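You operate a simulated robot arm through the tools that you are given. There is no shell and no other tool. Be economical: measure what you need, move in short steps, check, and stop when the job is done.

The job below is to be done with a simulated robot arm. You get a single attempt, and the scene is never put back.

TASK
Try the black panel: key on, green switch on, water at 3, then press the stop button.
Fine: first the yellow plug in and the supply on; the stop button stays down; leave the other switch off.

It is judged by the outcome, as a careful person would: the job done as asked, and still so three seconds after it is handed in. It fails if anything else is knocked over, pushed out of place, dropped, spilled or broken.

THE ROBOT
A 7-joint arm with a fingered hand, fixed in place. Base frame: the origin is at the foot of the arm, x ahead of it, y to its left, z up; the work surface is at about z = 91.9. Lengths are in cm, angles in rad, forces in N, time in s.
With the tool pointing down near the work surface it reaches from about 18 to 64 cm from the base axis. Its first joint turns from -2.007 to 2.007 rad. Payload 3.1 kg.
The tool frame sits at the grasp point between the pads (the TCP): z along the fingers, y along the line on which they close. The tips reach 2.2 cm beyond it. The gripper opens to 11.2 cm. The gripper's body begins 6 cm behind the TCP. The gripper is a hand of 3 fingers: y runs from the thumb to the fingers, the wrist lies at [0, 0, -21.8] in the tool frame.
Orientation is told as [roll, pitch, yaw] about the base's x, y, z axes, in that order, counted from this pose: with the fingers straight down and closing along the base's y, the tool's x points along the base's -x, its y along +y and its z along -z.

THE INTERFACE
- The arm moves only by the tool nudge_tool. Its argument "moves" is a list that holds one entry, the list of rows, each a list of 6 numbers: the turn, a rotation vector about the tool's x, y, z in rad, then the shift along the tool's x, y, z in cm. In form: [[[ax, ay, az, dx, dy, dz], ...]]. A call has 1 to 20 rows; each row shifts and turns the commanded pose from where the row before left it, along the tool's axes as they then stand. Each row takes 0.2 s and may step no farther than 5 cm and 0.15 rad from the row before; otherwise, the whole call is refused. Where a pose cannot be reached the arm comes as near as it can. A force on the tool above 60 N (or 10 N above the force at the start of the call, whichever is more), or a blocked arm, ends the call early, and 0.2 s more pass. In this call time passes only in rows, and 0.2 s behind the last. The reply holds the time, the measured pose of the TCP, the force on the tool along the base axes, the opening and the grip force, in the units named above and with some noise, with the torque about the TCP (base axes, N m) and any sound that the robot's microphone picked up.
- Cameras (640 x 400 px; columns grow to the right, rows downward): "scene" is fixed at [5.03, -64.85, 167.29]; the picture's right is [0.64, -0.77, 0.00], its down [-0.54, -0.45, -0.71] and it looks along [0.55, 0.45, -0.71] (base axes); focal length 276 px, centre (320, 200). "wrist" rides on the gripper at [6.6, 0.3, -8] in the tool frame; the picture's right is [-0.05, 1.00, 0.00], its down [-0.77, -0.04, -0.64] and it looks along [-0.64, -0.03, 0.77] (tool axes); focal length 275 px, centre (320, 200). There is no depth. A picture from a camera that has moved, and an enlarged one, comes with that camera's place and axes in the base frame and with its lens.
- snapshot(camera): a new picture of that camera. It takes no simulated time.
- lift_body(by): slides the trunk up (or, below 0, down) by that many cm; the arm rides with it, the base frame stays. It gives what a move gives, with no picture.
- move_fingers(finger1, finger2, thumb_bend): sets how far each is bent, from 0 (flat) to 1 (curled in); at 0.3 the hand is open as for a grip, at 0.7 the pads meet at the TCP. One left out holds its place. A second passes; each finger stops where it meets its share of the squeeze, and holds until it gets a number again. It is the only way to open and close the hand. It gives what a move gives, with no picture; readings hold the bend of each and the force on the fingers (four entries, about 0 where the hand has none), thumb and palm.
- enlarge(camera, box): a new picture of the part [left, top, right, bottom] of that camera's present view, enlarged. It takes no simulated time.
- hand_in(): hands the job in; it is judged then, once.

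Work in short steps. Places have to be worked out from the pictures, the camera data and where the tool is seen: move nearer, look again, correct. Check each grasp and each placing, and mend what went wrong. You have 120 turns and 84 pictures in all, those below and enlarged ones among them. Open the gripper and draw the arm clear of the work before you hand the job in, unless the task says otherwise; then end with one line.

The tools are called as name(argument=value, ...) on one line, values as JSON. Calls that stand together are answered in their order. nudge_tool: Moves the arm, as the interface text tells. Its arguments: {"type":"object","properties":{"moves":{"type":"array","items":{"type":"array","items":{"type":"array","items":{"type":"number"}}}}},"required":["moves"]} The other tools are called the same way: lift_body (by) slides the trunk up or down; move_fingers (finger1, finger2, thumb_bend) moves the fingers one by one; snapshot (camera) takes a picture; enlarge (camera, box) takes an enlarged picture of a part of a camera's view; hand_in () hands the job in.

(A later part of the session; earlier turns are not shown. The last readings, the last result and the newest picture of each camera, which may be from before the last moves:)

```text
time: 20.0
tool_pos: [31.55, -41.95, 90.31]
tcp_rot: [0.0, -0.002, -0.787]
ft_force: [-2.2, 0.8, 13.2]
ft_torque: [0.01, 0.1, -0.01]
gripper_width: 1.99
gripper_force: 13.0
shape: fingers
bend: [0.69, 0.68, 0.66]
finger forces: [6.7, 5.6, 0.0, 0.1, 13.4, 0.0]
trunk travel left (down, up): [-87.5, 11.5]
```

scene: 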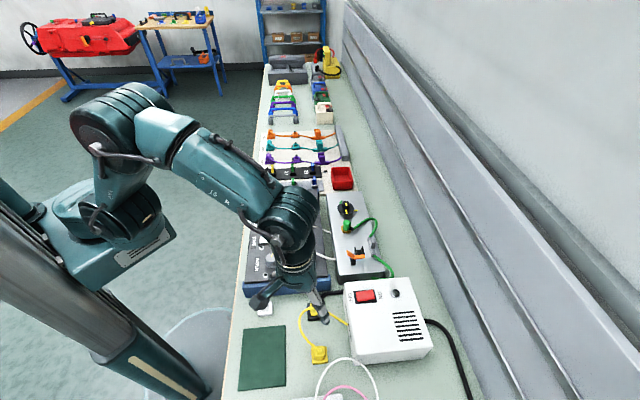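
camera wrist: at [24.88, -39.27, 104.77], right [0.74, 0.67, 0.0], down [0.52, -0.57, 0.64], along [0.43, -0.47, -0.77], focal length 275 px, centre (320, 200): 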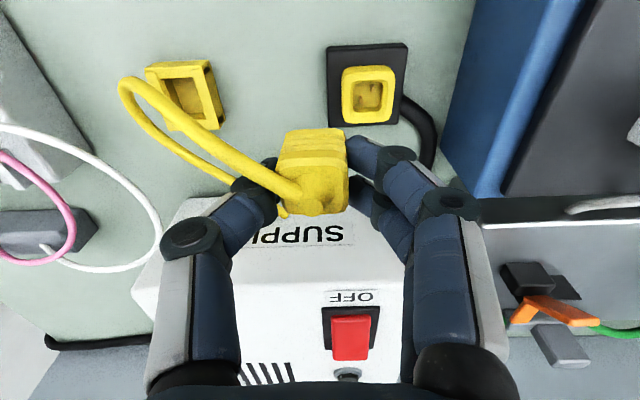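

To tell rim from prongs: I ease up till the vertical force vanishes and probe sideways.

nudge_tool(moves=[[[0, 0, 0, 0, 0, -0.3]]])

nudge_tool(moves=[[[0, 0, 0, -0.25, 0, 0]]])

nudge_tool(moves=[[[0, 0, 0, 0.5, 0, 0]]])

nudge_tool(moves=[[[0, 0, 0, -0.25, 0.25, 0]]])

nudge_tool(moves=[[[0, 0, 0, 0, -0.5, 0]]])

```text
time: 20.4
tool_pos: [31.66, -41.98, 90.53]
tcp_rot: [0.0, 0.003, -0.787]
ft_force: [-3.4, 2.3, -4.2]
ft_torque: [0.04, 0.07, -0.02]
gripper_width: 2.07
gripper_force: 9.9
shape: fingers
bend: [0.68, 0.68, 0.66]
finger forces: [5.3, 4.3, 0.0, 0.0, 11.3, 0.0]
trunk travel left (down, up): [-87.5, 11.5]
```

```text
time: 20.8
tool_pos: [31.71, -42.11, 90.46]
tcp_rot: [0.001, 0.002, -0.787]
ft_force: [-6.2, 5.2, -5.7]
ft_torque: [0.11, 0.11, -0.08]
gripper_width: 2.06
gripper_force: 9.9
shape: fingers
bend: [0.68, 0.68, 0.66]
finger forces: [5.1, 3.9, 0.0, 0.0, 10.7, 0.0]
trunk travel left (down, up): [-87.5, 11.5]
```

```text
time: 21.2
tool_pos: [31.74, -42.02, 90.63]
tcp_rot: [-0.002, -0.002, -0.786]
ft_force: [2.2, -0.4, -3.6]
ft_torque: [0.02, -0.02, -0.06]
gripper_width: 2.05
gripper_force: 11.9
shape: fingers
bend: [0.68, 0.68, 0.66]
finger forces: [5.3, 7.2, 0.0, 0.1, 10.3, 0.0]
trunk travel left (down, up): [-87.5, 11.5]
```

```text
time: 21.6
tool_pos: [31.8, -42.07, 90.62]
tcp_rot: [0.0, 0.0, -0.787]
ft_force: [-3.9, -1.6, -2.9]
ft_torque: [-0.04, 0.1, -0.09]
gripper_width: 2.03
gripper_force: 11.2
shape: fingers
bend: [0.68, 0.68, 0.65]
finger forces: [4.6, 5.0, 0.0, 0.1, 12.8, 0.0]
trunk travel left (down, up): [-87.5, 11.5]
```

```text
time: 22.0
tool_pos: [31.68, -42.19, 90.59]
tcp_rot: [0.001, 0.0, -0.785]
ft_force: [1.6, 4.3, -2.9]
ft_torque: [0.07, -0.01, -0.12]
gripper_width: 2.09
gripper_force: 11.2
shape: fingers
bend: [0.67, 0.68, 0.66]
finger forces: [6.9, 7.0, 0.1, 0.1, 8.9, 0.0]
trunk travel left (down, up): [-87.5, 11.5]
```

Both directions are constrained and pulling up meets resistance, so the plug is captured in the collar. I centre it and press moderately, then inspect.

nudge_tool(moves=[[[0, 0, 0, 0.15, 0.25, 0], [0, 0, 0, 0, 0, 0.3], [0, 0, 0, 0, 0, 0.2]]])

enlarge(camera="wrist", box=[260, 90, 400, 210])

enlarge(camera="scene", box=[305, 290, 340, 316])

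```text
time: 22.8
tool_pos: [31.65, -42.11, 90.3]
tcp_rot: [-0.003, -0.006, -0.785]
ft_force: [6.1, -2.9, 22.9]
ft_torque: [-0.04, -0.05, -0.04]
gripper_width: 2.0
gripper_force: 16.2
shape: fingers
bend: [0.7, 0.7, 0.67]
finger forces: [8.4, 10.3, 0.0, 0.1, 13.7, 0.0]
trunk travel left (down, up): [-87.5, 11.5]
```

```text
3.33 times, centred on (330, 150) of wrist
camera zoom: at [27.18, -37.08, 98.16], right [0.74, 0.67, 0.0], down [0.52, -0.57, 0.64], along [0.43, -0.47, -0.77], focal length 918 px, centre (287, 367)
```

zoom: 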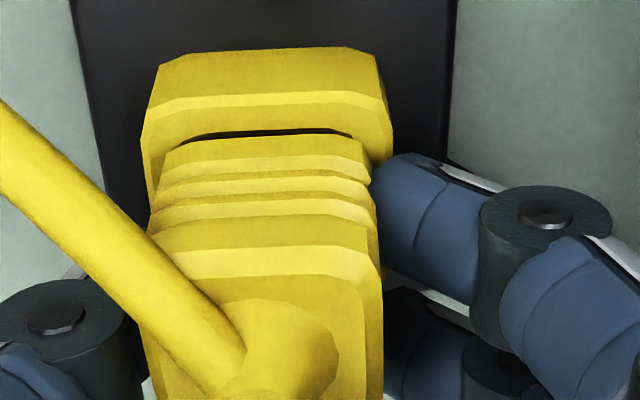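

```text
15.38 times, centred on (322, 303) of scene
camera zoom: at [5.03, -64.85, 167.29], right [0.64, -0.77, 0.0], down [-0.54, -0.45, -0.71], along [0.55, 0.45, -0.71], focal length 4249 px, centre (282, -1385)
```

zoom: 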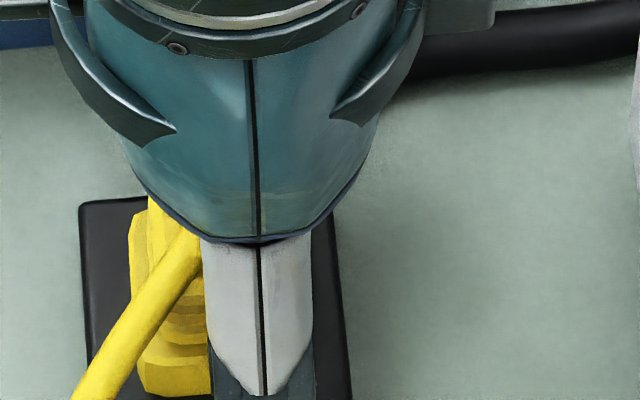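

The plug looks captured under the rim line. I release it, rise, and inspect how deep it sits.

nudge_tool(moves=[[[0, 0, 0, 0, 0, -0.3]]])

move_fingers(finger1=0.5, finger2=0.5, thumb_bend=0.5)

nudge_tool(moves=[[[0, 0, 0, 0, 0, -1.5], [0, 0, 0, 0, 0, -1.5], [0, 0, 0, 0, 0, -1.5], [0, 0, 0, 0, 0, -1.5]]])

enlarge(camera="wrist", box=[260, 50, 400, 150])

enlarge(camera="scene", box=[295, 280, 350, 321])

```text
time: 23.2
tool_pos: [31.71, -42.0, 90.35]
tcp_rot: [0.001, 0.0, -0.787]
ft_force: [5.8, -3.5, 10.8]
ft_torque: [-0.08, -0.11, -0.03]
gripper_width: 2.02
gripper_force: 14.9
shape: fingers
bend: [0.69, 0.7, 0.67]
finger forces: [6.6, 9.8, 0.0, 0.1, 12.5, 0.0]
trunk travel left (down, up): [-87.5, 11.5]
```

```text
time: 24.2
tool_pos: [31.54, -41.97, 90.32]
tcp_rot: [-0.001, -0.001, -0.788]
ft_force: [-0.9, 0.2, -0.3]
ft_torque: [-0.03, 0.0, -0.03]
gripper_width: 5.44
gripper_force: 0.1
shape: fingers
bend: [0.5, 0.5, 0.5]
finger forces: [0.0, 0.0, 0.1, 0.0, 0.1, 0.0]
trunk travel left (down, up): [-87.5, 11.5]
```

```text
time: 25.2
tool_pos: [31.58, -41.93, 96.46]
tcp_rot: [0.001, 0.0, -0.787]
ft_force: [0.6, 0.9, 0.5]
ft_torque: [0.01, -0.01, -0.02]
gripper_width: 5.45
gripper_force: 0.0
shape: fingers
bend: [0.5, 0.5, 0.5]
finger forces: [0.0, 0.0, 0.0, 0.1, 0.0, 0.0]
trunk travel left (down, up): [-87.5, 11.5]
```

```text
4.00 times, centred on (330, 100) of wrist
camera zoom: at [27.18, -37.0, 104.35], right [0.74, 0.67, 0.0], down [0.52, -0.57, 0.64], along [0.43, -0.47, -0.77], focal length 1101 px, centre (280, 600)
```

zoom: 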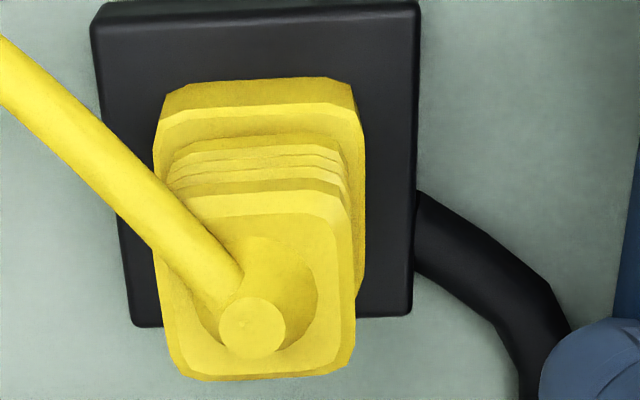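

```text
9.76 times, centred on (322, 300) of scene
camera zoom: at [5.03, -64.85, 167.29], right [0.64, -0.77, 0.0], down [-0.54, -0.45, -0.71], along [0.55, 0.45, -0.71], focal length 2694 px, centre (296, -780)
```

zoom: 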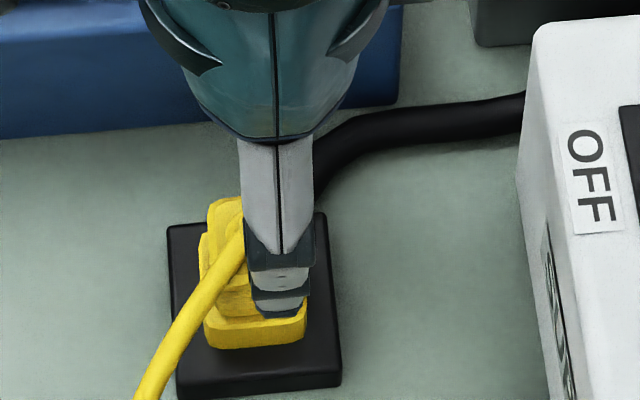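

Visible plug height above the collar equals what it showed when stored, so it seems seated; the panel's reaction will confirm. The switch triangulates to (39.4,-52.05,96.3). I rise and shape the hand into a thumb-only poker.

nudge_tool(moves=[[[0, 0, 0, 0, 0, -4], [0, 0, 0, 0, 0, -4], [0, 0, 0, 0, 0, -3]]])

move_fingers(finger1=1.0, finger2=1.0, thumb_bend=0.3)

move_fingers(thumb_bend=0.6)

snapshot(camera="wrist")

snapshot(camera="scene")

```text
time: 26.0
tool_pos: [31.74, -41.85, 107.47]
tcp_rot: [-0.001, -0.001, -0.788]
ft_force: [-0.7, 0.1, -0.3]
ft_torque: [-0.02, 0.0, -0.05]
gripper_width: 5.45
gripper_force: 0.1
shape: fingers
bend: [0.5, 0.5, 0.5]
finger forces: [0.1, 0.0, 0.0, 0.0, 0.1, 0.0]
trunk travel left (down, up): [-87.5, 11.5]
```

```text
time: 27.0
tool_pos: [31.87, -41.89, 107.52]
tcp_rot: [-0.001, 0.001, -0.788]
ft_force: [0.6, 0.0, 1.5]
ft_torque: [0.02, 0.02, 0.0]
gripper_width: 4.67
gripper_force: 0.0
shape: fingers
bend: [1.0, 1.0, 0.3]
finger forces: [0.0, 0.0, 0.1, 0.0, 0.0, 0.1]
trunk travel left (down, up): [-87.5, 11.5]
```

```text
time: 28.0
tool_pos: [31.79, -41.86, 107.51]
tcp_rot: [0.0, -0.001, -0.787]
ft_force: [0.5, 0.6, -0.1]
ft_torque: [0.0, -0.02, -0.03]
gripper_width: 3.04
gripper_force: 0.1
shape: fingers
bend: [1.0, 1.0, 0.6]
finger forces: [0.0, 0.1, 0.1, 0.0, 0.0, 0.0]
trunk travel left (down, up): [-87.5, 11.5]
```

```text
37 pictures are left
camera wrist: at [27.29, -36.97, 115.47], right [0.74, 0.67, 0.0], down [0.52, -0.57, 0.64], along [0.43, -0.47, -0.77], focal length 275 px, centre (320, 200)
```

wrist: 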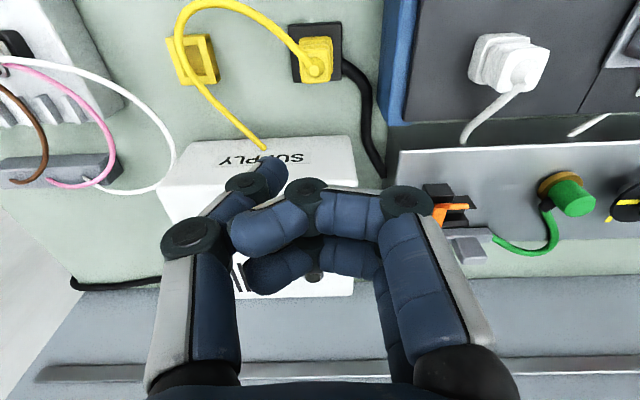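

```text
36 pictures are left
```

scene: 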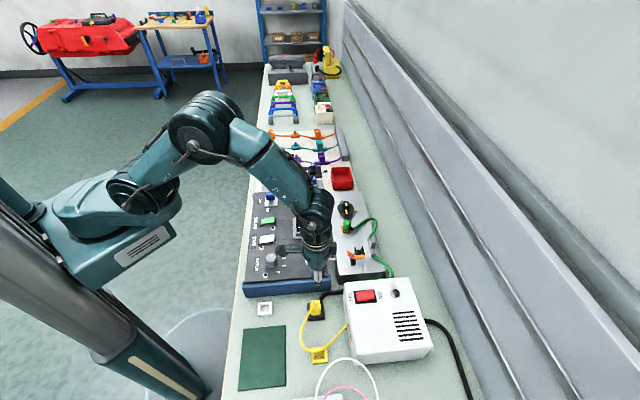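

Thumb tip is about (0,-1.9,+2.2) in the tool frame. I tilt the hand 0.36 rad outward and hover over the ON end of the supply rocker, about (40.5,-53.1,96.5).

nudge_tool(moves=[[[0, -0.12, 0, 0, 0, 0], [0, -0.12, 0, 0, 0, 0], [0, -0.12, 0, 0, 0, 0], [0, 0, 0, -2.69, 0.03, 2.31], [0, 0, 0, -2.69, 0.03, 2.31], [0, 0, 0, -2.69, 0.03, 2.31], [0, 0, 0, -2.69, 0.03, 2.31]]])

enlarge(camera="scene", box=[330, 260, 430, 340])

snapshot(camera="wrist")

```text
time: 29.6
tool_pos: [41.25, -51.17, 102.41]
tcp_rot: [-0.001, -0.358, -0.787]
ft_force: [-0.1, -0.8, -0.1]
ft_torque: [0.0, 0.02, -0.01]
gripper_width: 3.07
gripper_force: 0.1
shape: fingers
bend: [1.0, 1.0, 0.6]
finger forces: [0.0, 0.0, 0.0, 0.0, 0.0, 0.0]
trunk travel left (down, up): [-87.5, 11.5]
```

```text
5.00 times, centred on (380, 300) of scene
camera zoom: at [5.03, -64.85, 167.29], right [0.64, -0.77, 0.0], down [-0.54, -0.45, -0.71], along [0.55, 0.45, -0.71], focal length 1381 px, centre (20, -300)
```

zoom: 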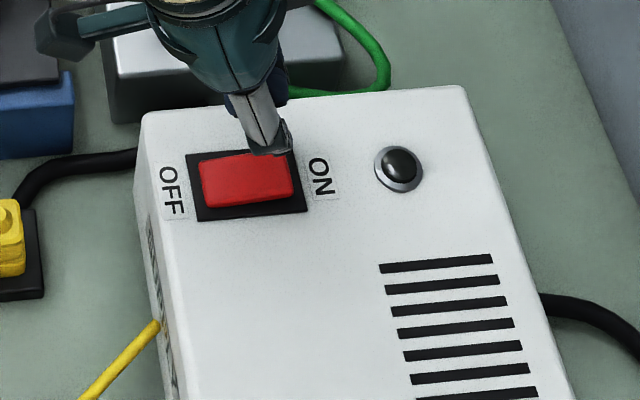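

```text
34 pictures are left
camera wrist: at [35.1, -44.63, 107.51], right [0.74, 0.67, 0.02], down [0.33, -0.38, 0.87], along [0.59, -0.63, -0.5], focal length 275 px, centre (320, 200)
```

wrist: 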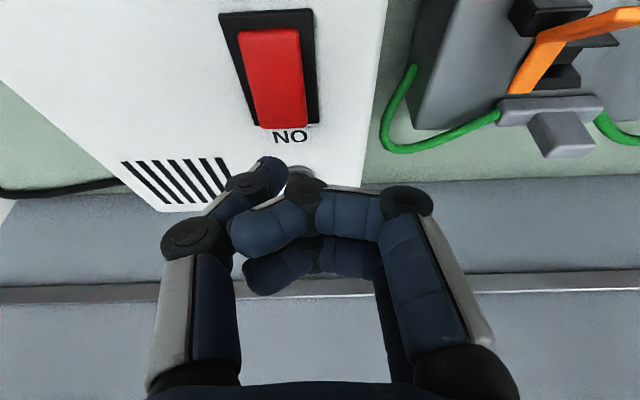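

The tip would land slightly short of the ON end, so I shift 0.8 cm further out while lowering 2.5 cm, then approach gently.

nudge_tool(moves=[[[0, 0, 0, -0.75, 0, 0.28], [0, 0, 0, 0.44, 0, 1.17], [0, 0, 0, 0.44, 0, 1.17]]])

enlarge(camera="scene", box=[330, 260, 430, 340])

```text
time: 30.4
tool_pos: [41.54, -51.8, 100.01]
tcp_rot: [0.0, -0.36, -0.788]
ft_force: [-0.4, -0.3, -0.4]
ft_torque: [0.03, 0.05, -0.01]
gripper_width: 3.11
gripper_force: 0.1
shape: fingers
bend: [1.0, 1.0, 0.6]
finger forces: [0.0, 0.0, 0.0, 0.1, 0.0, 0.0]
trunk travel left (down, up): [-87.5, 11.5]
```

```text
5.00 times, centred on (380, 300) of scene
camera zoom: at [5.03, -64.85, 167.29], right [0.64, -0.77, 0.0], down [-0.54, -0.45, -0.71], along [0.55, 0.45, -0.71], focal length 1381 px, centre (20, -300)
```

zoom: 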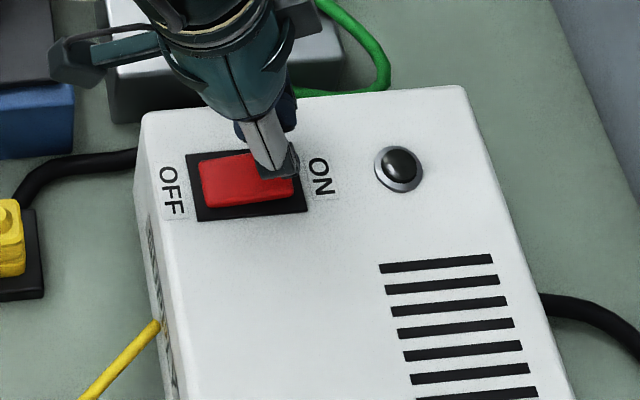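

Tip is over the ON end. I lower in small steps, listening for the click.

nudge_tool(moves=[[[0, 0, 0, 0.14, 0, 0.37], [0, 0, 0, 0.14, 0, 0.37], [0, 0, 0, 0.14, 0, 0.37]]])

nudge_tool(moves=[[[0, 0, 0, 0.1, 0, 0.28], [0, 0, 0, 0.1, 0, 0.28]]])

```text
time: 31.2
tool_pos: [41.63, -52.0, 98.91]
tcp_rot: [-0.003, -0.363, -0.785]
ft_force: [1.0, -1.4, 5.5]
ft_torque: [-0.17, 0.05, 0.02]
gripper_width: 3.03
gripper_force: 3.1
shape: fingers
bend: [1.0, 1.0, 0.6]
finger forces: [0.1, 0.1, 0.0, 0.0, 6.1, 0.0]
trunk travel left (down, up): [-87.5, 11.5]
```

```text
time: 31.8
tool_pos: [41.65, -52.07, 98.81]
tcp_rot: [-0.003, -0.375, -0.785]
ft_force: [5.1, -9.8, 35.9]
ft_torque: [-0.93, 0.32, 0.24]
gripper_width: 2.98
gripper_force: 18.0
shape: fingers
bend: [1.0, 1.0, 0.63]
finger forces: [0.0, 0.0, 0.1, 0.0, 36.9, 0.0]
trunk travel left (down, up): [-87.5, 11.5]
```

36 N with no click reported; I back off and look.

nudge_tool(moves=[[[0, 0, 0, -0.2, 0, -0.6], [0, 0, 0, -0.5, 0, -1.4], [0, 0, 0, -0.5, 0, -1.4]]])

enlarge(camera="scene", box=[240, 190, 420, 320])

```text
time: 32.6
tool_pos: [41.59, -51.82, 101.86]
tcp_rot: [0.001, -0.357, -0.785]
ft_force: [0.2, 0.2, -0.1]
ft_torque: [0.0, 0.0, 0.01]
gripper_width: 3.06
gripper_force: 0.0
shape: fingers
bend: [1.0, 1.0, 0.6]
finger forces: [0.1, 0.0, 0.0, 0.0, 0.0, 0.0]
trunk travel left (down, up): [-87.5, 11.5]
```

```text
3.08 times, centred on (330, 255) of scene
camera zoom: at [5.03, -64.85, 167.29], right [0.64, -0.77, 0.0], down [-0.54, -0.45, -0.71], along [0.55, 0.45, -0.71], focal length 850 px, centre (289, 31)
```

zoom: 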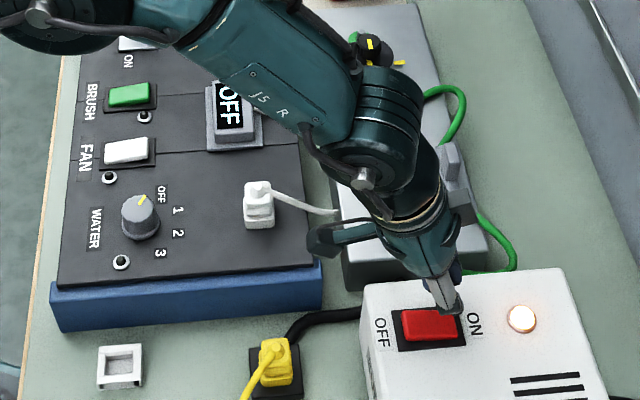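

The supply lamp is lit, so the supply is on. Now I untilt, rise and travel to above the key, which triangulates to about (50.4,-3.2,95).

nudge_tool(moves=[[[0, 0.12, 0, 0, 0, -3], [0, 0.12, 0, 0, 0, -3], [0, 0.117, 0, 0, 0, -2.5], [0, 0, 0, 2.34, 3.38, 0], [0, 0, 0, 2.34, 3.38, 0], [0, 0, 0, 2.34, 3.38, 0], [0, 0, 0, 2.34, 3.38, 0], [0, 0, 0, 2.34, 3.38, 0], [0, 0, 0, 2.34, 3.38, 0], [0, 0, 0, 2.34, 3.38, 0], [0, 0, 0, 2.34, 3.38, 0], [0, 0, 0, 2.34, 3.38, 0], [0, 0, 0, 2.34, 3.38, 0], [0, 0, 0, 2.34, 3.38, 0], [0, 0, 0, 2.34, 3.38, 0]]])

move_fingers(thumb_bend=0.3)

move_fingers(finger1=0.45, finger2=0.45, thumb_bend=0.45)

snapshot(camera="wrist")

```text
time: 35.8
tool_pos: [49.17, -1.65, 109.96]
tcp_rot: [-0.002, -0.003, -0.787]
ft_force: [-0.2, 1.0, 0.1]
ft_torque: [-0.02, 0.02, 0.0]
gripper_width: 3.05
gripper_force: 0.1
shape: fingers
bend: [1.0, 1.0, 0.6]
finger forces: [0.0, 0.0, 0.0, 0.0, 0.1, 0.0]
trunk travel left (down, up): [-87.5, 11.5]
```

```text
time: 36.8
tool_pos: [49.23, -2.1, 109.87]
tcp_rot: [0.0, -0.003, -0.788]
ft_force: [0.0, -0.9, -1.0]
ft_torque: [0.01, 0.01, -0.02]
gripper_width: 4.64
gripper_force: 0.0
shape: fingers
bend: [1.0, 1.0, 0.3]
finger forces: [0.0, 0.1, 0.0, 0.0, 0.0, 0.1]
trunk travel left (down, up): [-87.5, 11.5]
```

```text
time: 37.8
tool_pos: [49.28, -1.95, 109.96]
tcp_rot: [-0.001, -0.003, -0.786]
ft_force: [0.5, -0.5, 0.8]
ft_torque: [0.03, 0.01, 0.02]
gripper_width: 6.92
gripper_force: 0.0
shape: fingers
bend: [0.45, 0.45, 0.45]
finger forces: [0.0, 0.0, 0.0, 0.0, 0.1, 0.0]
trunk travel left (down, up): [-87.5, 11.5]
```

```text
31 pictures are left
camera wrist: at [44.67, 2.97, 117.89], right [0.74, 0.67, 0.0], down [0.52, -0.57, 0.64], along [0.43, -0.47, -0.77], focal length 275 px, centre (320, 200)
```

wrist: 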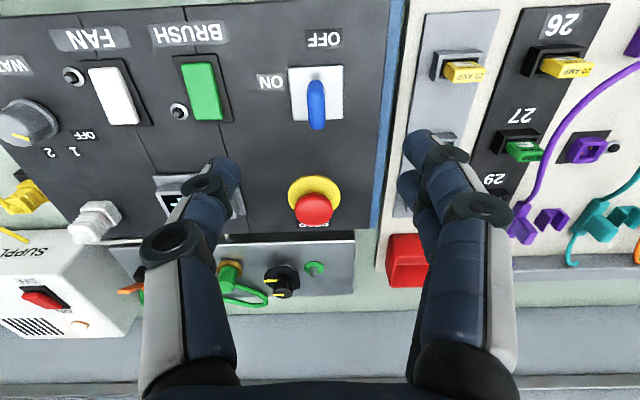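

The key bow stands upright, pointing to OFF (tool +x), and ON is toward tool -y: a turn of -90° about tool z. I centre on it and go down to z≈102.

nudge_tool(moves=[[[0, 0, 0, -0.95, -0.15, 2.5], [0, 0, 0, -0.95, -0.15, 2.5], [0, 0, 0, 0, 0, 3]]])

enlarge(camera="wrist", box=[220, 40, 420, 200])

```text
time: 38.6
tool_pos: [50.51, -3.33, 101.89]
tcp_rot: [0.001, -0.004, -0.788]
ft_force: [0.4, -0.3, 0.9]
ft_torque: [0.01, -0.01, -0.01]
gripper_width: 6.96
gripper_force: 0.1
shape: fingers
bend: [0.45, 0.45, 0.45]
finger forces: [0.1, 0.0, 0.0, 0.0, 0.0, 0.0]
trunk travel left (down, up): [-87.5, 11.5]
```

```text
2.50 times, centred on (320, 120) of wrist
camera zoom: at [45.96, 1.55, 109.93], right [0.74, 0.67, 0.0], down [0.52, -0.57, 0.64], along [0.43, -0.47, -0.77], focal length 688 px, centre (320, 400)
```

zoom: 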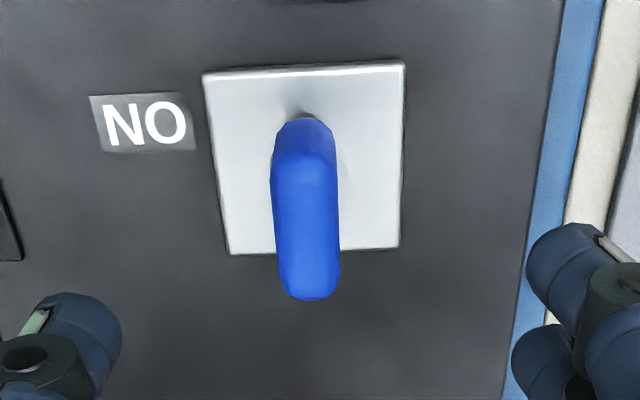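

Plate surface z≈93.0, key axis at (+0.1,-0.24) from the TCP, bow top about z≈96.3. I centre and descend to z≈96.2, then close on the bow.

nudge_tool(moves=[[[0, 0, 0, 0.1, -0.24, 2], [0, 0, 0, 0, 0, 2], [0, 0, 0, 0, 0, 1.0], [0, 0, 0, 0, 0, 0.7]]])

enlarge(camera="wrist", box=[200, 60, 440, 240])

```text
time: 39.6
tool_pos: [50.12, -3.68, 96.35]
tcp_rot: [-0.001, -0.004, -0.787]
ft_force: [-0.1, 0.5, 0.3]
ft_torque: [0.0, 0.0, -0.03]
gripper_width: 6.94
gripper_force: 0.0
shape: fingers
bend: [0.45, 0.45, 0.45]
finger forces: [0.1, 0.0, 0.0, 0.0, 0.1, 0.0]
trunk travel left (down, up): [-87.5, 11.5]
```

```text
2.22 times, centred on (320, 150) of wrist
camera zoom: at [45.58, 1.36, 104.24], right [0.74, 0.67, 0.0], down [0.52, -0.57, 0.64], along [0.43, -0.47, -0.77], focal length 612 px, centre (320, 311)
```

zoom: 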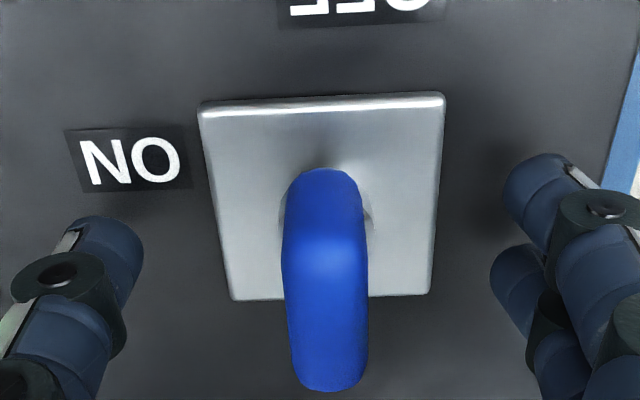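

Centring is good to 0.15 cm; I correct that and close on the bow.

nudge_tool(moves=[[[0, 0, 0, 0, 0.15, 0]]])

move_fingers(finger1=0.72, finger2=0.72, thumb_bend=0.72)

```text
time: 40.0
tool_pos: [50.12, -3.42, 96.28]
tcp_rot: [-0.001, -0.005, -0.785]
ft_force: [0.2, -0.9, -0.3]
ft_torque: [-0.02, 0.0, 0.02]
gripper_width: 6.92
gripper_force: 0.0
shape: fingers
bend: [0.45, 0.45, 0.45]
finger forces: [0.0, 0.1, 0.1, 0.0, 0.0, 0.0]
trunk travel left (down, up): [-87.5, 11.5]
```

```text
time: 41.0
tool_pos: [50.31, -3.49, 96.2]
tcp_rot: [0.0, -0.004, -0.785]
ft_force: [0.5, 1.7, -3.2]
ft_torque: [-0.01, 0.02, 0.0]
gripper_width: 1.07
gripper_force: 7.0
shape: fingers
bend: [0.69, 0.69, 0.68]
finger forces: [3.7, 3.6, 0.0, 0.0, 6.4, 0.1]
trunk travel left (down, up): [-87.5, 11.5]
```

Gripped at 1.07 cm. I turn by -0.72 rad first and check the loads.

nudge_tool(moves=[[[0, 0, -0.12, 0, 0, 0], [0, 0, -0.12, 0, 0, 0], [0, 0, -0.12, 0, 0, 0], [0, 0, -0.12, 0, 0, 0], [0, 0, -0.12, 0, 0, 0], [0, 0, -0.12, 0, 0, 0]]])

```text
time: 42.4
tool_pos: [49.88, -3.41, 96.28]
tcp_rot: [-0.003, 0.0, -0.062]
ft_force: [-9.2, 2.6, -3.0]
ft_torque: [0.03, 0.15, -0.28]
gripper_width: 1.68
gripper_force: 14.8
shape: fingers
bend: [0.67, 0.71, 0.68]
finger forces: [4.9, 7.9, 0.1, 0.0, 16.3, 0.0]
trunk travel left (down, up): [-87.5, 11.5]
```

Some side load (9 N), so I check that the key follows.

enlarge(camera="wrist", box=[200, 60, 440, 240])

```text
2.22 times, centred on (320, 150) of wrist
camera zoom: at [43.29, -2.65, 104.24], right [0.11, 0.99, 0.0], down [0.77, -0.08, 0.64], along [0.63, -0.07, -0.77], focal length 612 px, centre (320, 311)
```

zoom: 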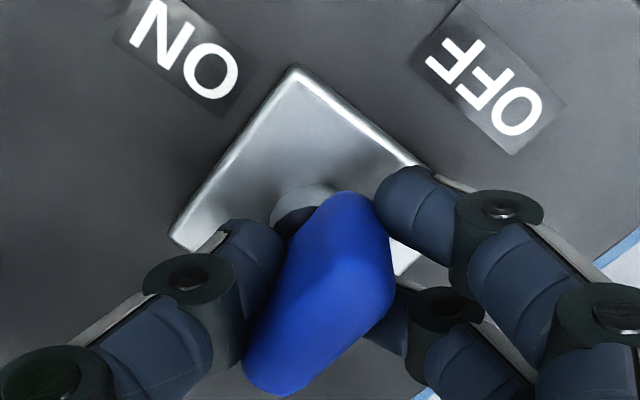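

The key is turning but lags ~20° in the grip. I tighten and continue.

move_fingers(finger1=0.82, finger2=0.82, thumb_bend=0.8)

nudge_tool(moves=[[[0, 0, -0.12, 0, 0, 0], [0, 0, -0.12, 0, 0, 0], [0, 0, -0.12, 0, 0, 0], [0, 0, -0.12, 0, 0, 0], [0, 0, -0.12, 0, 0, 0], [0, 0, -0.12, 0, 0, 0], [0, 0, -0.12, 0, 0, 0]]])

enlarge(camera="wrist", box=[180, 40, 460, 250])

```text
time: 43.4
tool_pos: [49.92, -3.44, 96.39]
tcp_rot: [-0.002, -0.001, -0.068]
ft_force: [-16.9, 0.9, -11.2]
ft_torque: [0.09, 0.36, -0.27]
gripper_width: 1.61
gripper_force: 23.2
shape: fingers
bend: [0.66, 0.72, 0.68]
finger forces: [10.4, 11.1, 0.1, 0.1, 25.2, 0.1]
trunk travel left (down, up): [-87.5, 11.5]
```

```text
time: 45.0
tool_pos: [49.32, -4.1, 96.27]
tcp_rot: [0.006, 0.001, 0.782]
ft_force: [-27.6, -25.9, -7.1]
ft_torque: [-0.33, 0.57, -0.77]
gripper_width: 0.17
gripper_force: 30.7
shape: fingers
bend: [0.73, 0.7, 0.68]
finger forces: [0.0, 13.7, 0.1, 0.0, 47.2, 0.0]
trunk travel left (down, up): [-87.5, 11.5]
```

```text
1.90 times, centred on (320, 145) of wrist
camera zoom: at [44.33, -8.61, 104.31], right [-0.67, 0.74, 0.0], down [0.57, 0.52, 0.64], along [0.47, 0.43, -0.77], focal length 524 px, centre (320, 305)
```

zoom: 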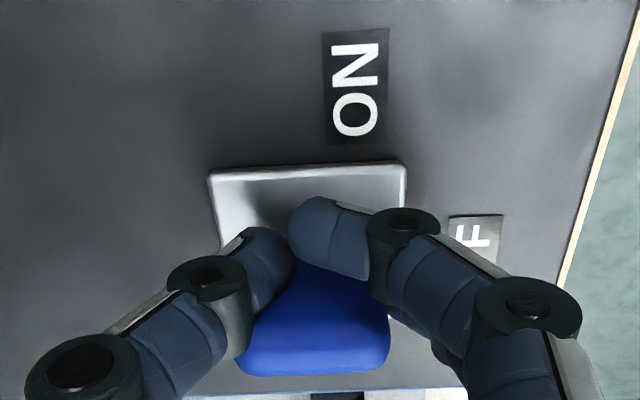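

The fingers slipped around the bow (forces are high). I open, relax, and see where the key ended up.

move_fingers(finger1=0.42, finger2=0.42, thumb_bend=0.42)

nudge_tool(moves=[[[0, 0, 0, 0, 0, -2], [0, 0, 0, 0, 0, -2]]])

snapshot(camera="wrist")

```text
time: 46.0
tool_pos: [48.72, -3.66, 96.59]
tcp_rot: [0.002, 0.005, 0.774]
ft_force: [-41.0, -15.1, 9.7]
ft_torque: [-0.48, 0.6, -0.89]
gripper_width: 5.23
gripper_force: 19.2
shape: fingers
bend: [0.42, 0.42, 0.52]
finger forces: [0.0, 0.1, 0.0, 0.1, 39.9, 0.0]
trunk travel left (down, up): [-87.5, 11.5]
```

```text
time: 46.6
tool_pos: [49.92, -3.52, 100.37]
tcp_rot: [-0.006, -0.004, 0.775]
ft_force: [-0.3, -0.7, 0.0]
ft_torque: [-0.02, -0.03, 0.0]
gripper_width: 7.77
gripper_force: 0.1
shape: fingers
bend: [0.42, 0.42, 0.42]
finger forces: [0.1, 0.0, 0.0, 0.0, 0.1, 0.1]
trunk travel left (down, up): [-87.5, 11.5]
```

```text
26 pictures are left
camera wrist: at [44.85, -7.92, 108.36], right [-0.67, 0.75, -0.01], down [0.57, 0.52, 0.64], along [0.48, 0.42, -0.77], focal length 275 px, centre (320, 200)
```

wrist: 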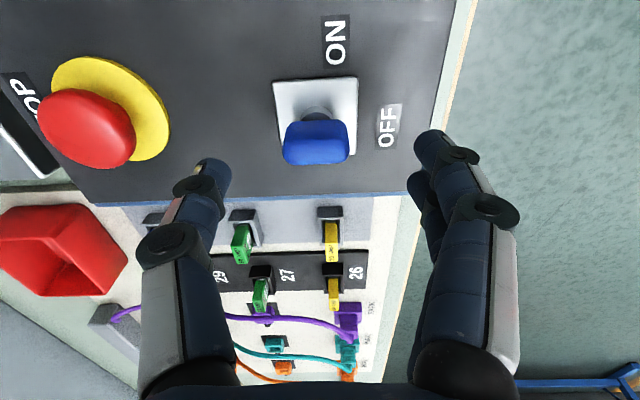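

The key is still at OFF: the grip was too weak (7 N) and slipped, though the hand is centred on the post. I rotate back, grip lower and much tighter, then turn again.

nudge_tool(moves=[[[0, 0, 0.13, 0, 0, 0], [0, 0, 0.13, 0, 0, 0], [0, 0, 0.13, 0, 0, 0], [0, 0, 0.13, 0, 0, 0], [0, 0, 0.13, 0, 0, 0], [0, 0, 0.13, 0, 0, 0], [0, 0, 0.13, 0, 0, 0], [0, 0, 0.13, 0, 0, 0], [0, 0, 0.13, 0, 0, 0], [0, 0, 0.13, 0, 0, 0], [0, 0, 0.13, 0, 0, 0], [0, 0, 0.13, 0, 0, 0], [0, 0, 0, 0, 0, 1.5], [0, 0, 0, 0, 0, 1.5], [0, 0, 0, 0, 0, 1.5]]])

move_fingers(finger1=1.0, finger2=1.0, thumb_bend=1.0)

enlarge(camera="wrist", box=[200, 60, 440, 240])

```text
time: 49.8
tool_pos: [50.16, -3.41, 95.64]
tcp_rot: [-0.001, -0.004, -0.786]
ft_force: [0.1, 0.0, 0.6]
ft_torque: [-0.02, 0.02, -0.01]
gripper_width: 7.8
gripper_force: 0.0
shape: fingers
bend: [0.42, 0.42, 0.42]
finger forces: [0.0, 0.0, 0.1, 0.1, 0.0, 0.0]
trunk travel left (down, up): [-87.5, 11.5]
```

```text
time: 50.8
tool_pos: [50.08, -3.57, 95.69]
tcp_rot: [-0.001, -0.003, -0.784]
ft_force: [-2.6, -2.6, -3.8]
ft_torque: [-0.11, 0.13, -0.06]
gripper_width: 0.91
gripper_force: 22.8
shape: fingers
bend: [0.69, 0.69, 0.73]
finger forces: [8.1, 8.3, 0.0, 0.0, 29.6, 0.0]
trunk travel left (down, up): [-87.5, 11.5]
```

```text
2.22 times, centred on (320, 150) of wrist
camera zoom: at [45.55, 1.44, 103.58], right [0.74, 0.67, 0.0], down [0.52, -0.57, 0.64], along [0.43, -0.47, -0.77], focal length 612 px, centre (320, 311)
```

zoom: 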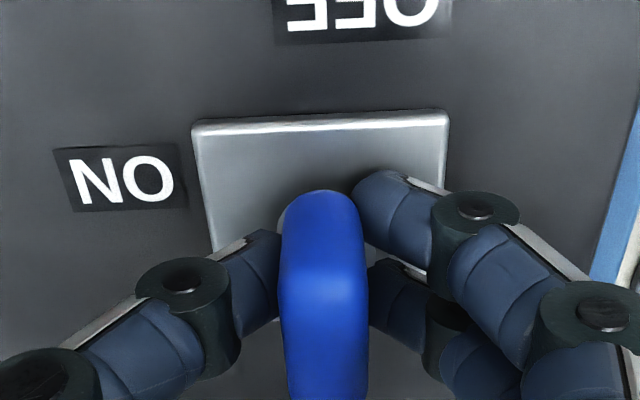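

Grip is now ~23 N. Turning in stages.

nudge_tool(moves=[[[0, 0, -0.1, 0, 0, 0], [0, 0, -0.1, 0, 0, 0], [0, 0, -0.1, 0, 0, 0], [0, 0, -0.1, 0, 0, 0], [0, 0, -0.1, 0, 0, 0], [0, 0, -0.1, 0, 0, 0]]])

nudge_tool(moves=[[[0, 0, -0.1, 0, 0, 0], [0, 0, -0.1, 0, 0, 0], [0, 0, -0.1, 0, 0, 0], [0, 0, -0.1, 0, 0, 0]]])

enlarge(camera="wrist", box=[200, 60, 440, 240])

```text
time: 52.2
tool_pos: [50.22, -3.48, 95.83]
tcp_rot: [-0.001, -0.004, -0.186]
ft_force: [4.6, -5.4, 1.9]
ft_torque: [-0.01, -0.11, -0.91]
gripper_width: 1.67
gripper_force: 46.2
shape: fingers
bend: [0.66, 0.71, 0.73]
finger forces: [17.1, 16.3, 0.0, 0.0, 60.0, 0.0]
trunk travel left (down, up): [-87.5, 11.5]
```

```text
time: 53.2
tool_pos: [49.68, -3.59, 95.86]
tcp_rot: [-0.002, 0.002, 0.216]
ft_force: [-14.7, -0.2, -4.9]
ft_torque: [0.25, 0.32, -0.62]
gripper_width: 1.38
gripper_force: 36.0
shape: fingers
bend: [0.68, 0.72, 0.71]
finger forces: [7.1, 25.1, 0.0, 0.0, 39.4, 0.0]
trunk travel left (down, up): [-87.5, 11.5]
```

```text
2.22 times, centred on (320, 150) of wrist
camera zoom: at [43.17, -4.54, 103.8], right [-0.17, 0.99, 0.0], down [0.76, 0.13, 0.63], along [0.63, 0.11, -0.77], focal length 612 px, centre (320, 311)
```

zoom: 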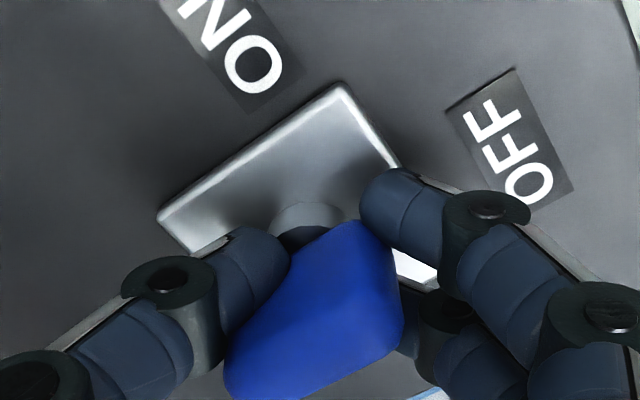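

Torque is up to 0.9 N m with the key about 20° round, perhaps at a detent. I continue in small steps, watching for the torque to drop.

nudge_tool(moves=[[[0, 0, -0.08, 0, 0, 0], [0, 0, -0.08, 0, 0, 0]]])

nudge_tool(moves=[[[0, 0, -0.08, 0, 0, 0], [0, 0, -0.08, 0, 0, 0]]])

enlarge(camera="scene", box=[240, 180, 320, 230])

```text
time: 53.8
tool_pos: [49.65, -3.66, 95.79]
tcp_rot: [0.0, 0.003, 0.37]
ft_force: [-25.1, -6.0, -20.0]
ft_torque: [-0.05, 0.71, -1.71]
gripper_width: 1.43
gripper_force: 62.8
shape: fingers
bend: [0.68, 0.71, 0.69]
finger forces: [9.4, 44.2, 0.0, 0.0, 71.8, 0.1]
trunk travel left (down, up): [-87.5, 11.5]
```

```text
time: 54.4
tool_pos: [49.6, -3.74, 95.81]
tcp_rot: [0.004, 0.007, 0.522]
ft_force: [-26.3, -9.7, -27.9]
ft_torque: [-0.15, 1.17, -4.09]
gripper_width: 1.35
gripper_force: 146.8
shape: fingers
bend: [0.68, 0.71, 0.68]
finger forces: [8.4, 133.9, 0.1, 0.0, 150.8, 0.0]
trunk travel left (down, up): [-87.5, 11.5]
```

```text
8.00 times, centred on (280, 205) of scene
camera zoom: at [5.03, -64.85, 167.29], right [0.64, -0.77, 0.0], down [-0.54, -0.45, -0.71], along [0.55, 0.45, -0.71], focal length 2209 px, centre (640, 160)
```

zoom: 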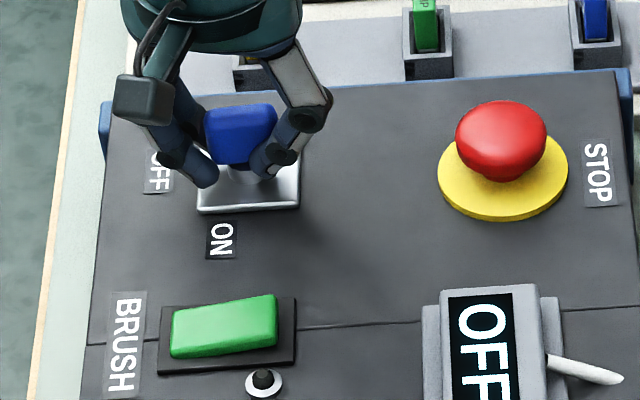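

Far too much force; this direction is blocked. I release at once and rethink.

nudge_tool(moves=[[[0, 0, 0.1, 0, 0, 0], [0, 0, 0.1, 0, 0, 0], [0, 0, 0.1, 0, 0, 0], [0, 0, 0.1, 0, 0, 0]]])

move_fingers(finger1=0.5, finger2=0.5, thumb_bend=0.5)

enlarge(camera="wrist", box=[180, 40, 460, 250])

```text
time: 55.4
tool_pos: [49.72, -3.51, 95.82]
tcp_rot: [-0.002, 0.004, 0.136]
ft_force: [-26.5, -4.4, -20.4]
ft_torque: [-0.04, 0.53, -0.04]
gripper_width: 1.28
gripper_force: 23.4
shape: fingers
bend: [0.68, 0.71, 0.69]
finger forces: [17.6, 6.7, 0.0, 0.0, 22.4, 0.0]
trunk travel left (down, up): [-87.5, 11.5]
```

```text
time: 56.4
tool_pos: [50.12, -3.4, 95.87]
tcp_rot: [-0.004, -0.002, 0.133]
ft_force: [-0.5, -0.3, -0.3]
ft_torque: [0.0, 0.01, -0.01]
gripper_width: 5.46
gripper_force: 0.1
shape: fingers
bend: [0.5, 0.5, 0.5]
finger forces: [0.0, 0.0, 0.0, 0.0, 0.1, 0.1]
trunk travel left (down, up): [-87.5, 11.5]
```

```text
1.90 times, centred on (320, 145) of wrist
camera zoom: at [43.54, -3.96, 103.75], right [-0.09, 1.0, 0.0], down [0.77, 0.07, 0.64], along [0.64, 0.05, -0.77], focal length 524 px, centre (320, 305)
```

zoom: 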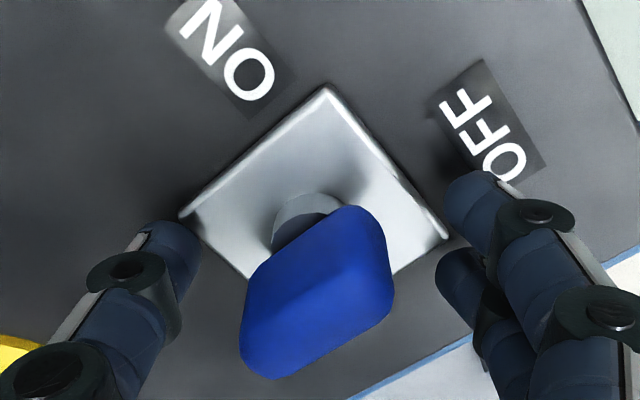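

The key rests exactly at OFF, so it never really turned this way. I return to its alignment, grip it and test gently the other way round.

nudge_tool(moves=[[[0, 0, 0.13, 0, 0, -0.4], [0, 0, 0.13, 0, 0, 0], [0, 0, 0.13, 0, 0, 0], [0, 0, 0.13, 0, 0, 0], [0, 0, 0.13, 0, 0, 0], [0, 0, 0.13, 0, 0, 0], [0, 0, 0.14, 0, 0, 0]]])

move_fingers(finger1=0.85, finger2=0.85, thumb_bend=0.75)

nudge_tool(moves=[[[0, 0, 0.08, 0, 0, 0], [0, 0, 0.08, 0, 0, 0], [0, 0, 0.08, 0, 0, 0]]])

```text
time: 58.0
tool_pos: [50.16, -3.39, 96.19]
tcp_rot: [0.001, -0.003, -0.79]
ft_force: [0.2, 0.5, -0.1]
ft_torque: [0.0, 0.0, -0.01]
gripper_width: 5.48
gripper_force: 0.1
shape: fingers
bend: [0.5, 0.5, 0.5]
finger forces: [0.0, 0.0, 0.0, 0.1, 0.0, 0.1]
trunk travel left (down, up): [-87.5, 11.5]
```

```text
time: 59.0
tool_pos: [50.37, -3.38, 96.19]
tcp_rot: [-0.002, -0.003, -0.783]
ft_force: [1.3, 4.5, -5.8]
ft_torque: [0.02, -0.01, 0.0]
gripper_width: 1.0
gripper_force: 12.2
shape: fingers
bend: [0.7, 0.7, 0.68]
finger forces: [7.3, 7.4, 0.0, 0.1, 10.4, 0.0]
trunk travel left (down, up): [-87.5, 11.5]
```

```text
time: 59.8
tool_pos: [50.33, -3.39, 96.18]
tcp_rot: [-0.001, -0.003, -1.025]
ft_force: [4.5, 3.9, -2.7]
ft_torque: [0.06, -0.04, 0.0]
gripper_width: 1.0
gripper_force: 13.6
shape: fingers
bend: [0.7, 0.7, 0.68]
finger forces: [7.8, 8.8, 0.0, 0.0, 10.3, 0.1]
trunk travel left (down, up): [-87.5, 11.5]
```

No torque and an unchanged grip: the key turns freely this way (its tail end swings to ON). I continue.

nudge_tool(moves=[[[0, 0, 0.1, 0, 0, 0], [0, 0, 0.1, 0, 0, 0], [0, 0, 0.1, 0, 0, 0], [0, 0, 0.1, 0, 0, 0], [0, 0, 0.1, 0, 0, 0]]])

enlarge(camera="wrist", box=[180, 40, 460, 250])

```text
time: 61.0
tool_pos: [50.36, -3.48, 96.16]
tcp_rot: [0.001, -0.001, -1.528]
ft_force: [8.7, 1.4, -4.3]
ft_torque: [-0.01, -0.13, 0.03]
gripper_width: 0.97
gripper_force: 13.2
shape: fingers
bend: [0.7, 0.7, 0.68]
finger forces: [8.7, 9.0, 0.0, 0.0, 9.1, 0.0]
trunk travel left (down, up): [-87.5, 11.5]
```

```text
1.90 times, centred on (320, 145) of wrist
camera zoom: at [50.26, 3.23, 104.07], right [1.0, 0.0, 0.0], down [0.0, -0.77, 0.64], along [0.0, -0.64, -0.77], focal length 524 px, centre (320, 305)
```

zoom: 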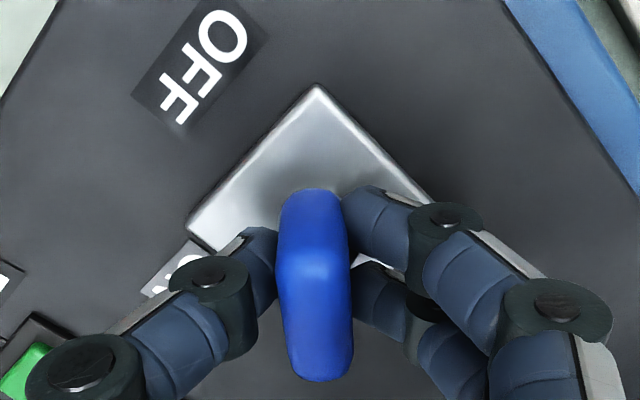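

The key follows the hand exactly. I complete the remaining turn to 90°, watching torque.

nudge_tool(moves=[[[0, 0, 0.1, 0, 0, 0], [0, 0, 0.1, 0, 0, 0], [0, 0, 0.1, 0, 0, 0], [0, 0, 0.1, 0, 0, 0], [0, 0, 0.1, 0, 0, 0]]])

nudge_tool(moves=[[[0, 0, 0.1, 0, 0, 0], [0, 0, 0.1, 0, 0, 0], [0, 0, 0.1, 0, 0, 0], [0, 0, 0.06, 0, 0, 0]]])

enlarge(camera="scene", box=[240, 180, 340, 280])

```text
time: 62.2
tool_pos: [50.24, -3.43, 96.11]
tcp_rot: [0.003, -0.002, -2.028]
ft_force: [8.4, 0.8, -0.7]
ft_torque: [-0.02, -0.13, 0.22]
gripper_width: 0.9
gripper_force: 14.8
shape: fingers
bend: [0.7, 0.7, 0.68]
finger forces: [7.4, 12.1, 0.1, 0.1, 11.1, 0.0]
trunk travel left (down, up): [-87.5, 11.5]
```

```text
time: 63.2
tool_pos: [50.25, -3.46, 96.19]
tcp_rot: [0.003, -0.001, -2.386]
ft_force: [11.6, 0.8, 4.3]
ft_torque: [-0.08, -0.2, 0.95]
gripper_width: 0.76
gripper_force: 30.6
shape: fingers
bend: [0.71, 0.69, 0.68]
finger forces: [6.9, 29.0, 0.0, 0.0, 25.0, 0.0]
trunk travel left (down, up): [-87.5, 11.5]
```

```text
4.00 times, centred on (290, 230) of scene
camera zoom: at [5.03, -64.85, 167.29], right [0.64, -0.77, 0.0], down [-0.54, -0.45, -0.71], along [0.55, 0.45, -0.71], focal length 1105 px, centre (440, 80)
```

zoom: 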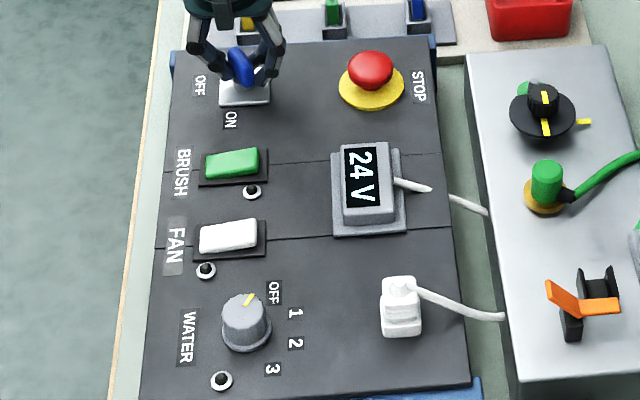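

The display shows 24 V: the key is on and the plug works. I release, rise, and turn the hand back to the panel's yaw.

nudge_tool(moves=[[[0, 0, -0.1, 0, 0, 0]]])

move_fingers(finger1=0.45, finger2=0.45, thumb_bend=0.45)

nudge_tool(moves=[[[0, 0, 0, 0, 0, -3], [0, 0, 0, 0, 0, -4], [0, 0, 0, 0, 0, -3], [0, 0, -0.125, 0, 0, 0], [0, 0, -0.125, 0, 0, 0], [0, 0, -0.125, 0, 0, 0], [0, 0, -0.125, 0, 0, 0], [0, 0, -0.125, 0, 0, 0], [0, 0, -0.125, 0, 0, 0], [0, 0, -0.125, 0, 0, 0], [0, 0, -0.125, 0, 0, 0], [0, 0, -0.125, 0, 0, 0], [0, 0, -0.125, 0, 0, 0], [0, 0, -0.125, 0, 0, 0], [0, 0, -0.125, 0, 0, 0]]])

snapshot(camera="wrist")

```text
time: 63.6
tool_pos: [50.28, -3.36, 96.08]
tcp_rot: [0.004, -0.001, -2.289]
ft_force: [12.2, 1.1, 2.6]
ft_torque: [-0.04, -0.21, 0.42]
gripper_width: 0.79
gripper_force: 20.7
shape: fingers
bend: [0.71, 0.69, 0.68]
finger forces: [9.4, 17.6, 0.1, 0.0, 14.7, 0.0]
trunk travel left (down, up): [-87.5, 11.5]
```

```text
time: 64.6
tool_pos: [50.06, -3.48, 96.1]
tcp_rot: [0.002, 0.0, -2.288]
ft_force: [0.1, -0.2, 0.4]
ft_torque: [0.0, 0.01, 0.01]
gripper_width: 6.9
gripper_force: 0.0
shape: fingers
bend: [0.45, 0.45, 0.45]
finger forces: [0.0, 0.0, 0.0, 0.0, 0.0, 0.0]
trunk travel left (down, up): [-87.5, 11.5]
```

```text
time: 67.8
tool_pos: [50.17, -3.48, 106.2]
tcp_rot: [-0.001, -0.003, -0.784]
ft_force: [-0.7, -1.0, 0.4]
ft_torque: [0.01, 0.04, 0.02]
gripper_width: 6.87
gripper_force: 0.0
shape: fingers
bend: [0.45, 0.45, 0.45]
finger forces: [0.0, 0.1, 0.0, 0.1, 0.0, 0.0]
trunk travel left (down, up): [-87.5, 11.5]
```

```text
19 pictures are left
camera wrist: at [45.55, 1.48, 114.12], right [0.74, 0.67, 0.0], down [0.52, -0.57, 0.64], along [0.43, -0.47, -0.77], focal length 275 px, centre (320, 200)
```

wrist: 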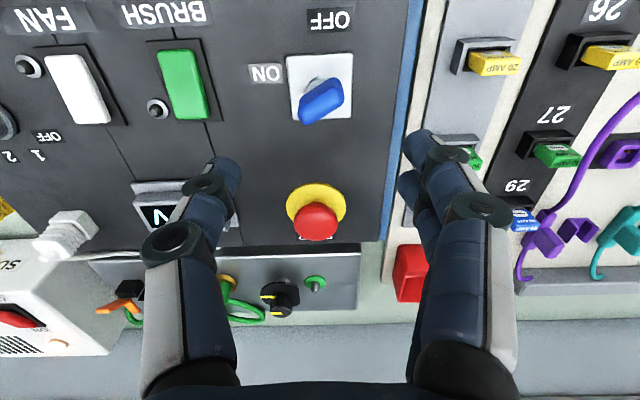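

Key is turned and the display is live. Next the green rocker: its raised end (tool -x) is at about (-0.4,-9.9) in tool axes. I form the thumb poker and hover over it.

move_fingers(finger1=1.0, finger2=1.0, thumb_bend=0.3)

move_fingers(thumb_bend=0.6)

nudge_tool(moves=[[[0, 0, 0, -0.2, -4, 0], [0, 0, 0, -0.2, -4, 0], [0, 0, 0, 0, 0, 3.5], [0, 0, 0, 0, 0, 3.5]]])

enlarge(camera="scene", box=[240, 190, 320, 250])

```text
time: 68.8
tool_pos: [50.02, -3.42, 106.18]
tcp_rot: [0.0, -0.002, -0.788]
ft_force: [0.2, -0.5, -0.1]
ft_torque: [-0.01, 0.04, 0.01]
gripper_width: 4.64
gripper_force: 0.0
shape: fingers
bend: [1.0, 1.0, 0.3]
finger forces: [0.0, 0.1, 0.0, 0.1, 0.0, 0.1]
trunk travel left (down, up): [-87.5, 11.5]
```

```text
time: 69.8
tool_pos: [50.03, -3.51, 106.32]
tcp_rot: [-0.001, -0.004, -0.788]
ft_force: [0.6, -0.7, -0.4]
ft_torque: [-0.04, 0.02, 0.04]
gripper_width: 3.05
gripper_force: 0.0
shape: fingers
bend: [1.0, 1.0, 0.6]
finger forces: [0.0, 0.0, 0.0, 0.0, 0.1, 0.0]
trunk travel left (down, up): [-87.5, 11.5]
```

```text
time: 70.8
tool_pos: [44.59, -9.38, 99.01]
tcp_rot: [0.001, -0.003, -0.787]
ft_force: [0.2, -0.3, 0.1]
ft_torque: [0.01, 0.0, -0.02]
gripper_width: 3.07
gripper_force: 0.2
shape: fingers
bend: [1.0, 1.0, 0.6]
finger forces: [0.0, 0.0, 0.0, 0.0, 0.0, 0.0]
trunk travel left (down, up): [-87.5, 11.5]
```

```text
6.67 times, centred on (280, 220) of scene
camera zoom: at [5.03, -64.85, 167.29], right [0.64, -0.77, 0.0], down [-0.54, -0.45, -0.71], along [0.55, 0.45, -0.71], focal length 1841 px, centre (587, 67)
```

zoom: 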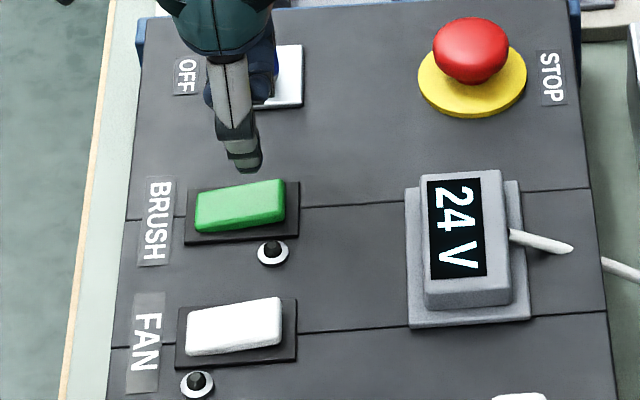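

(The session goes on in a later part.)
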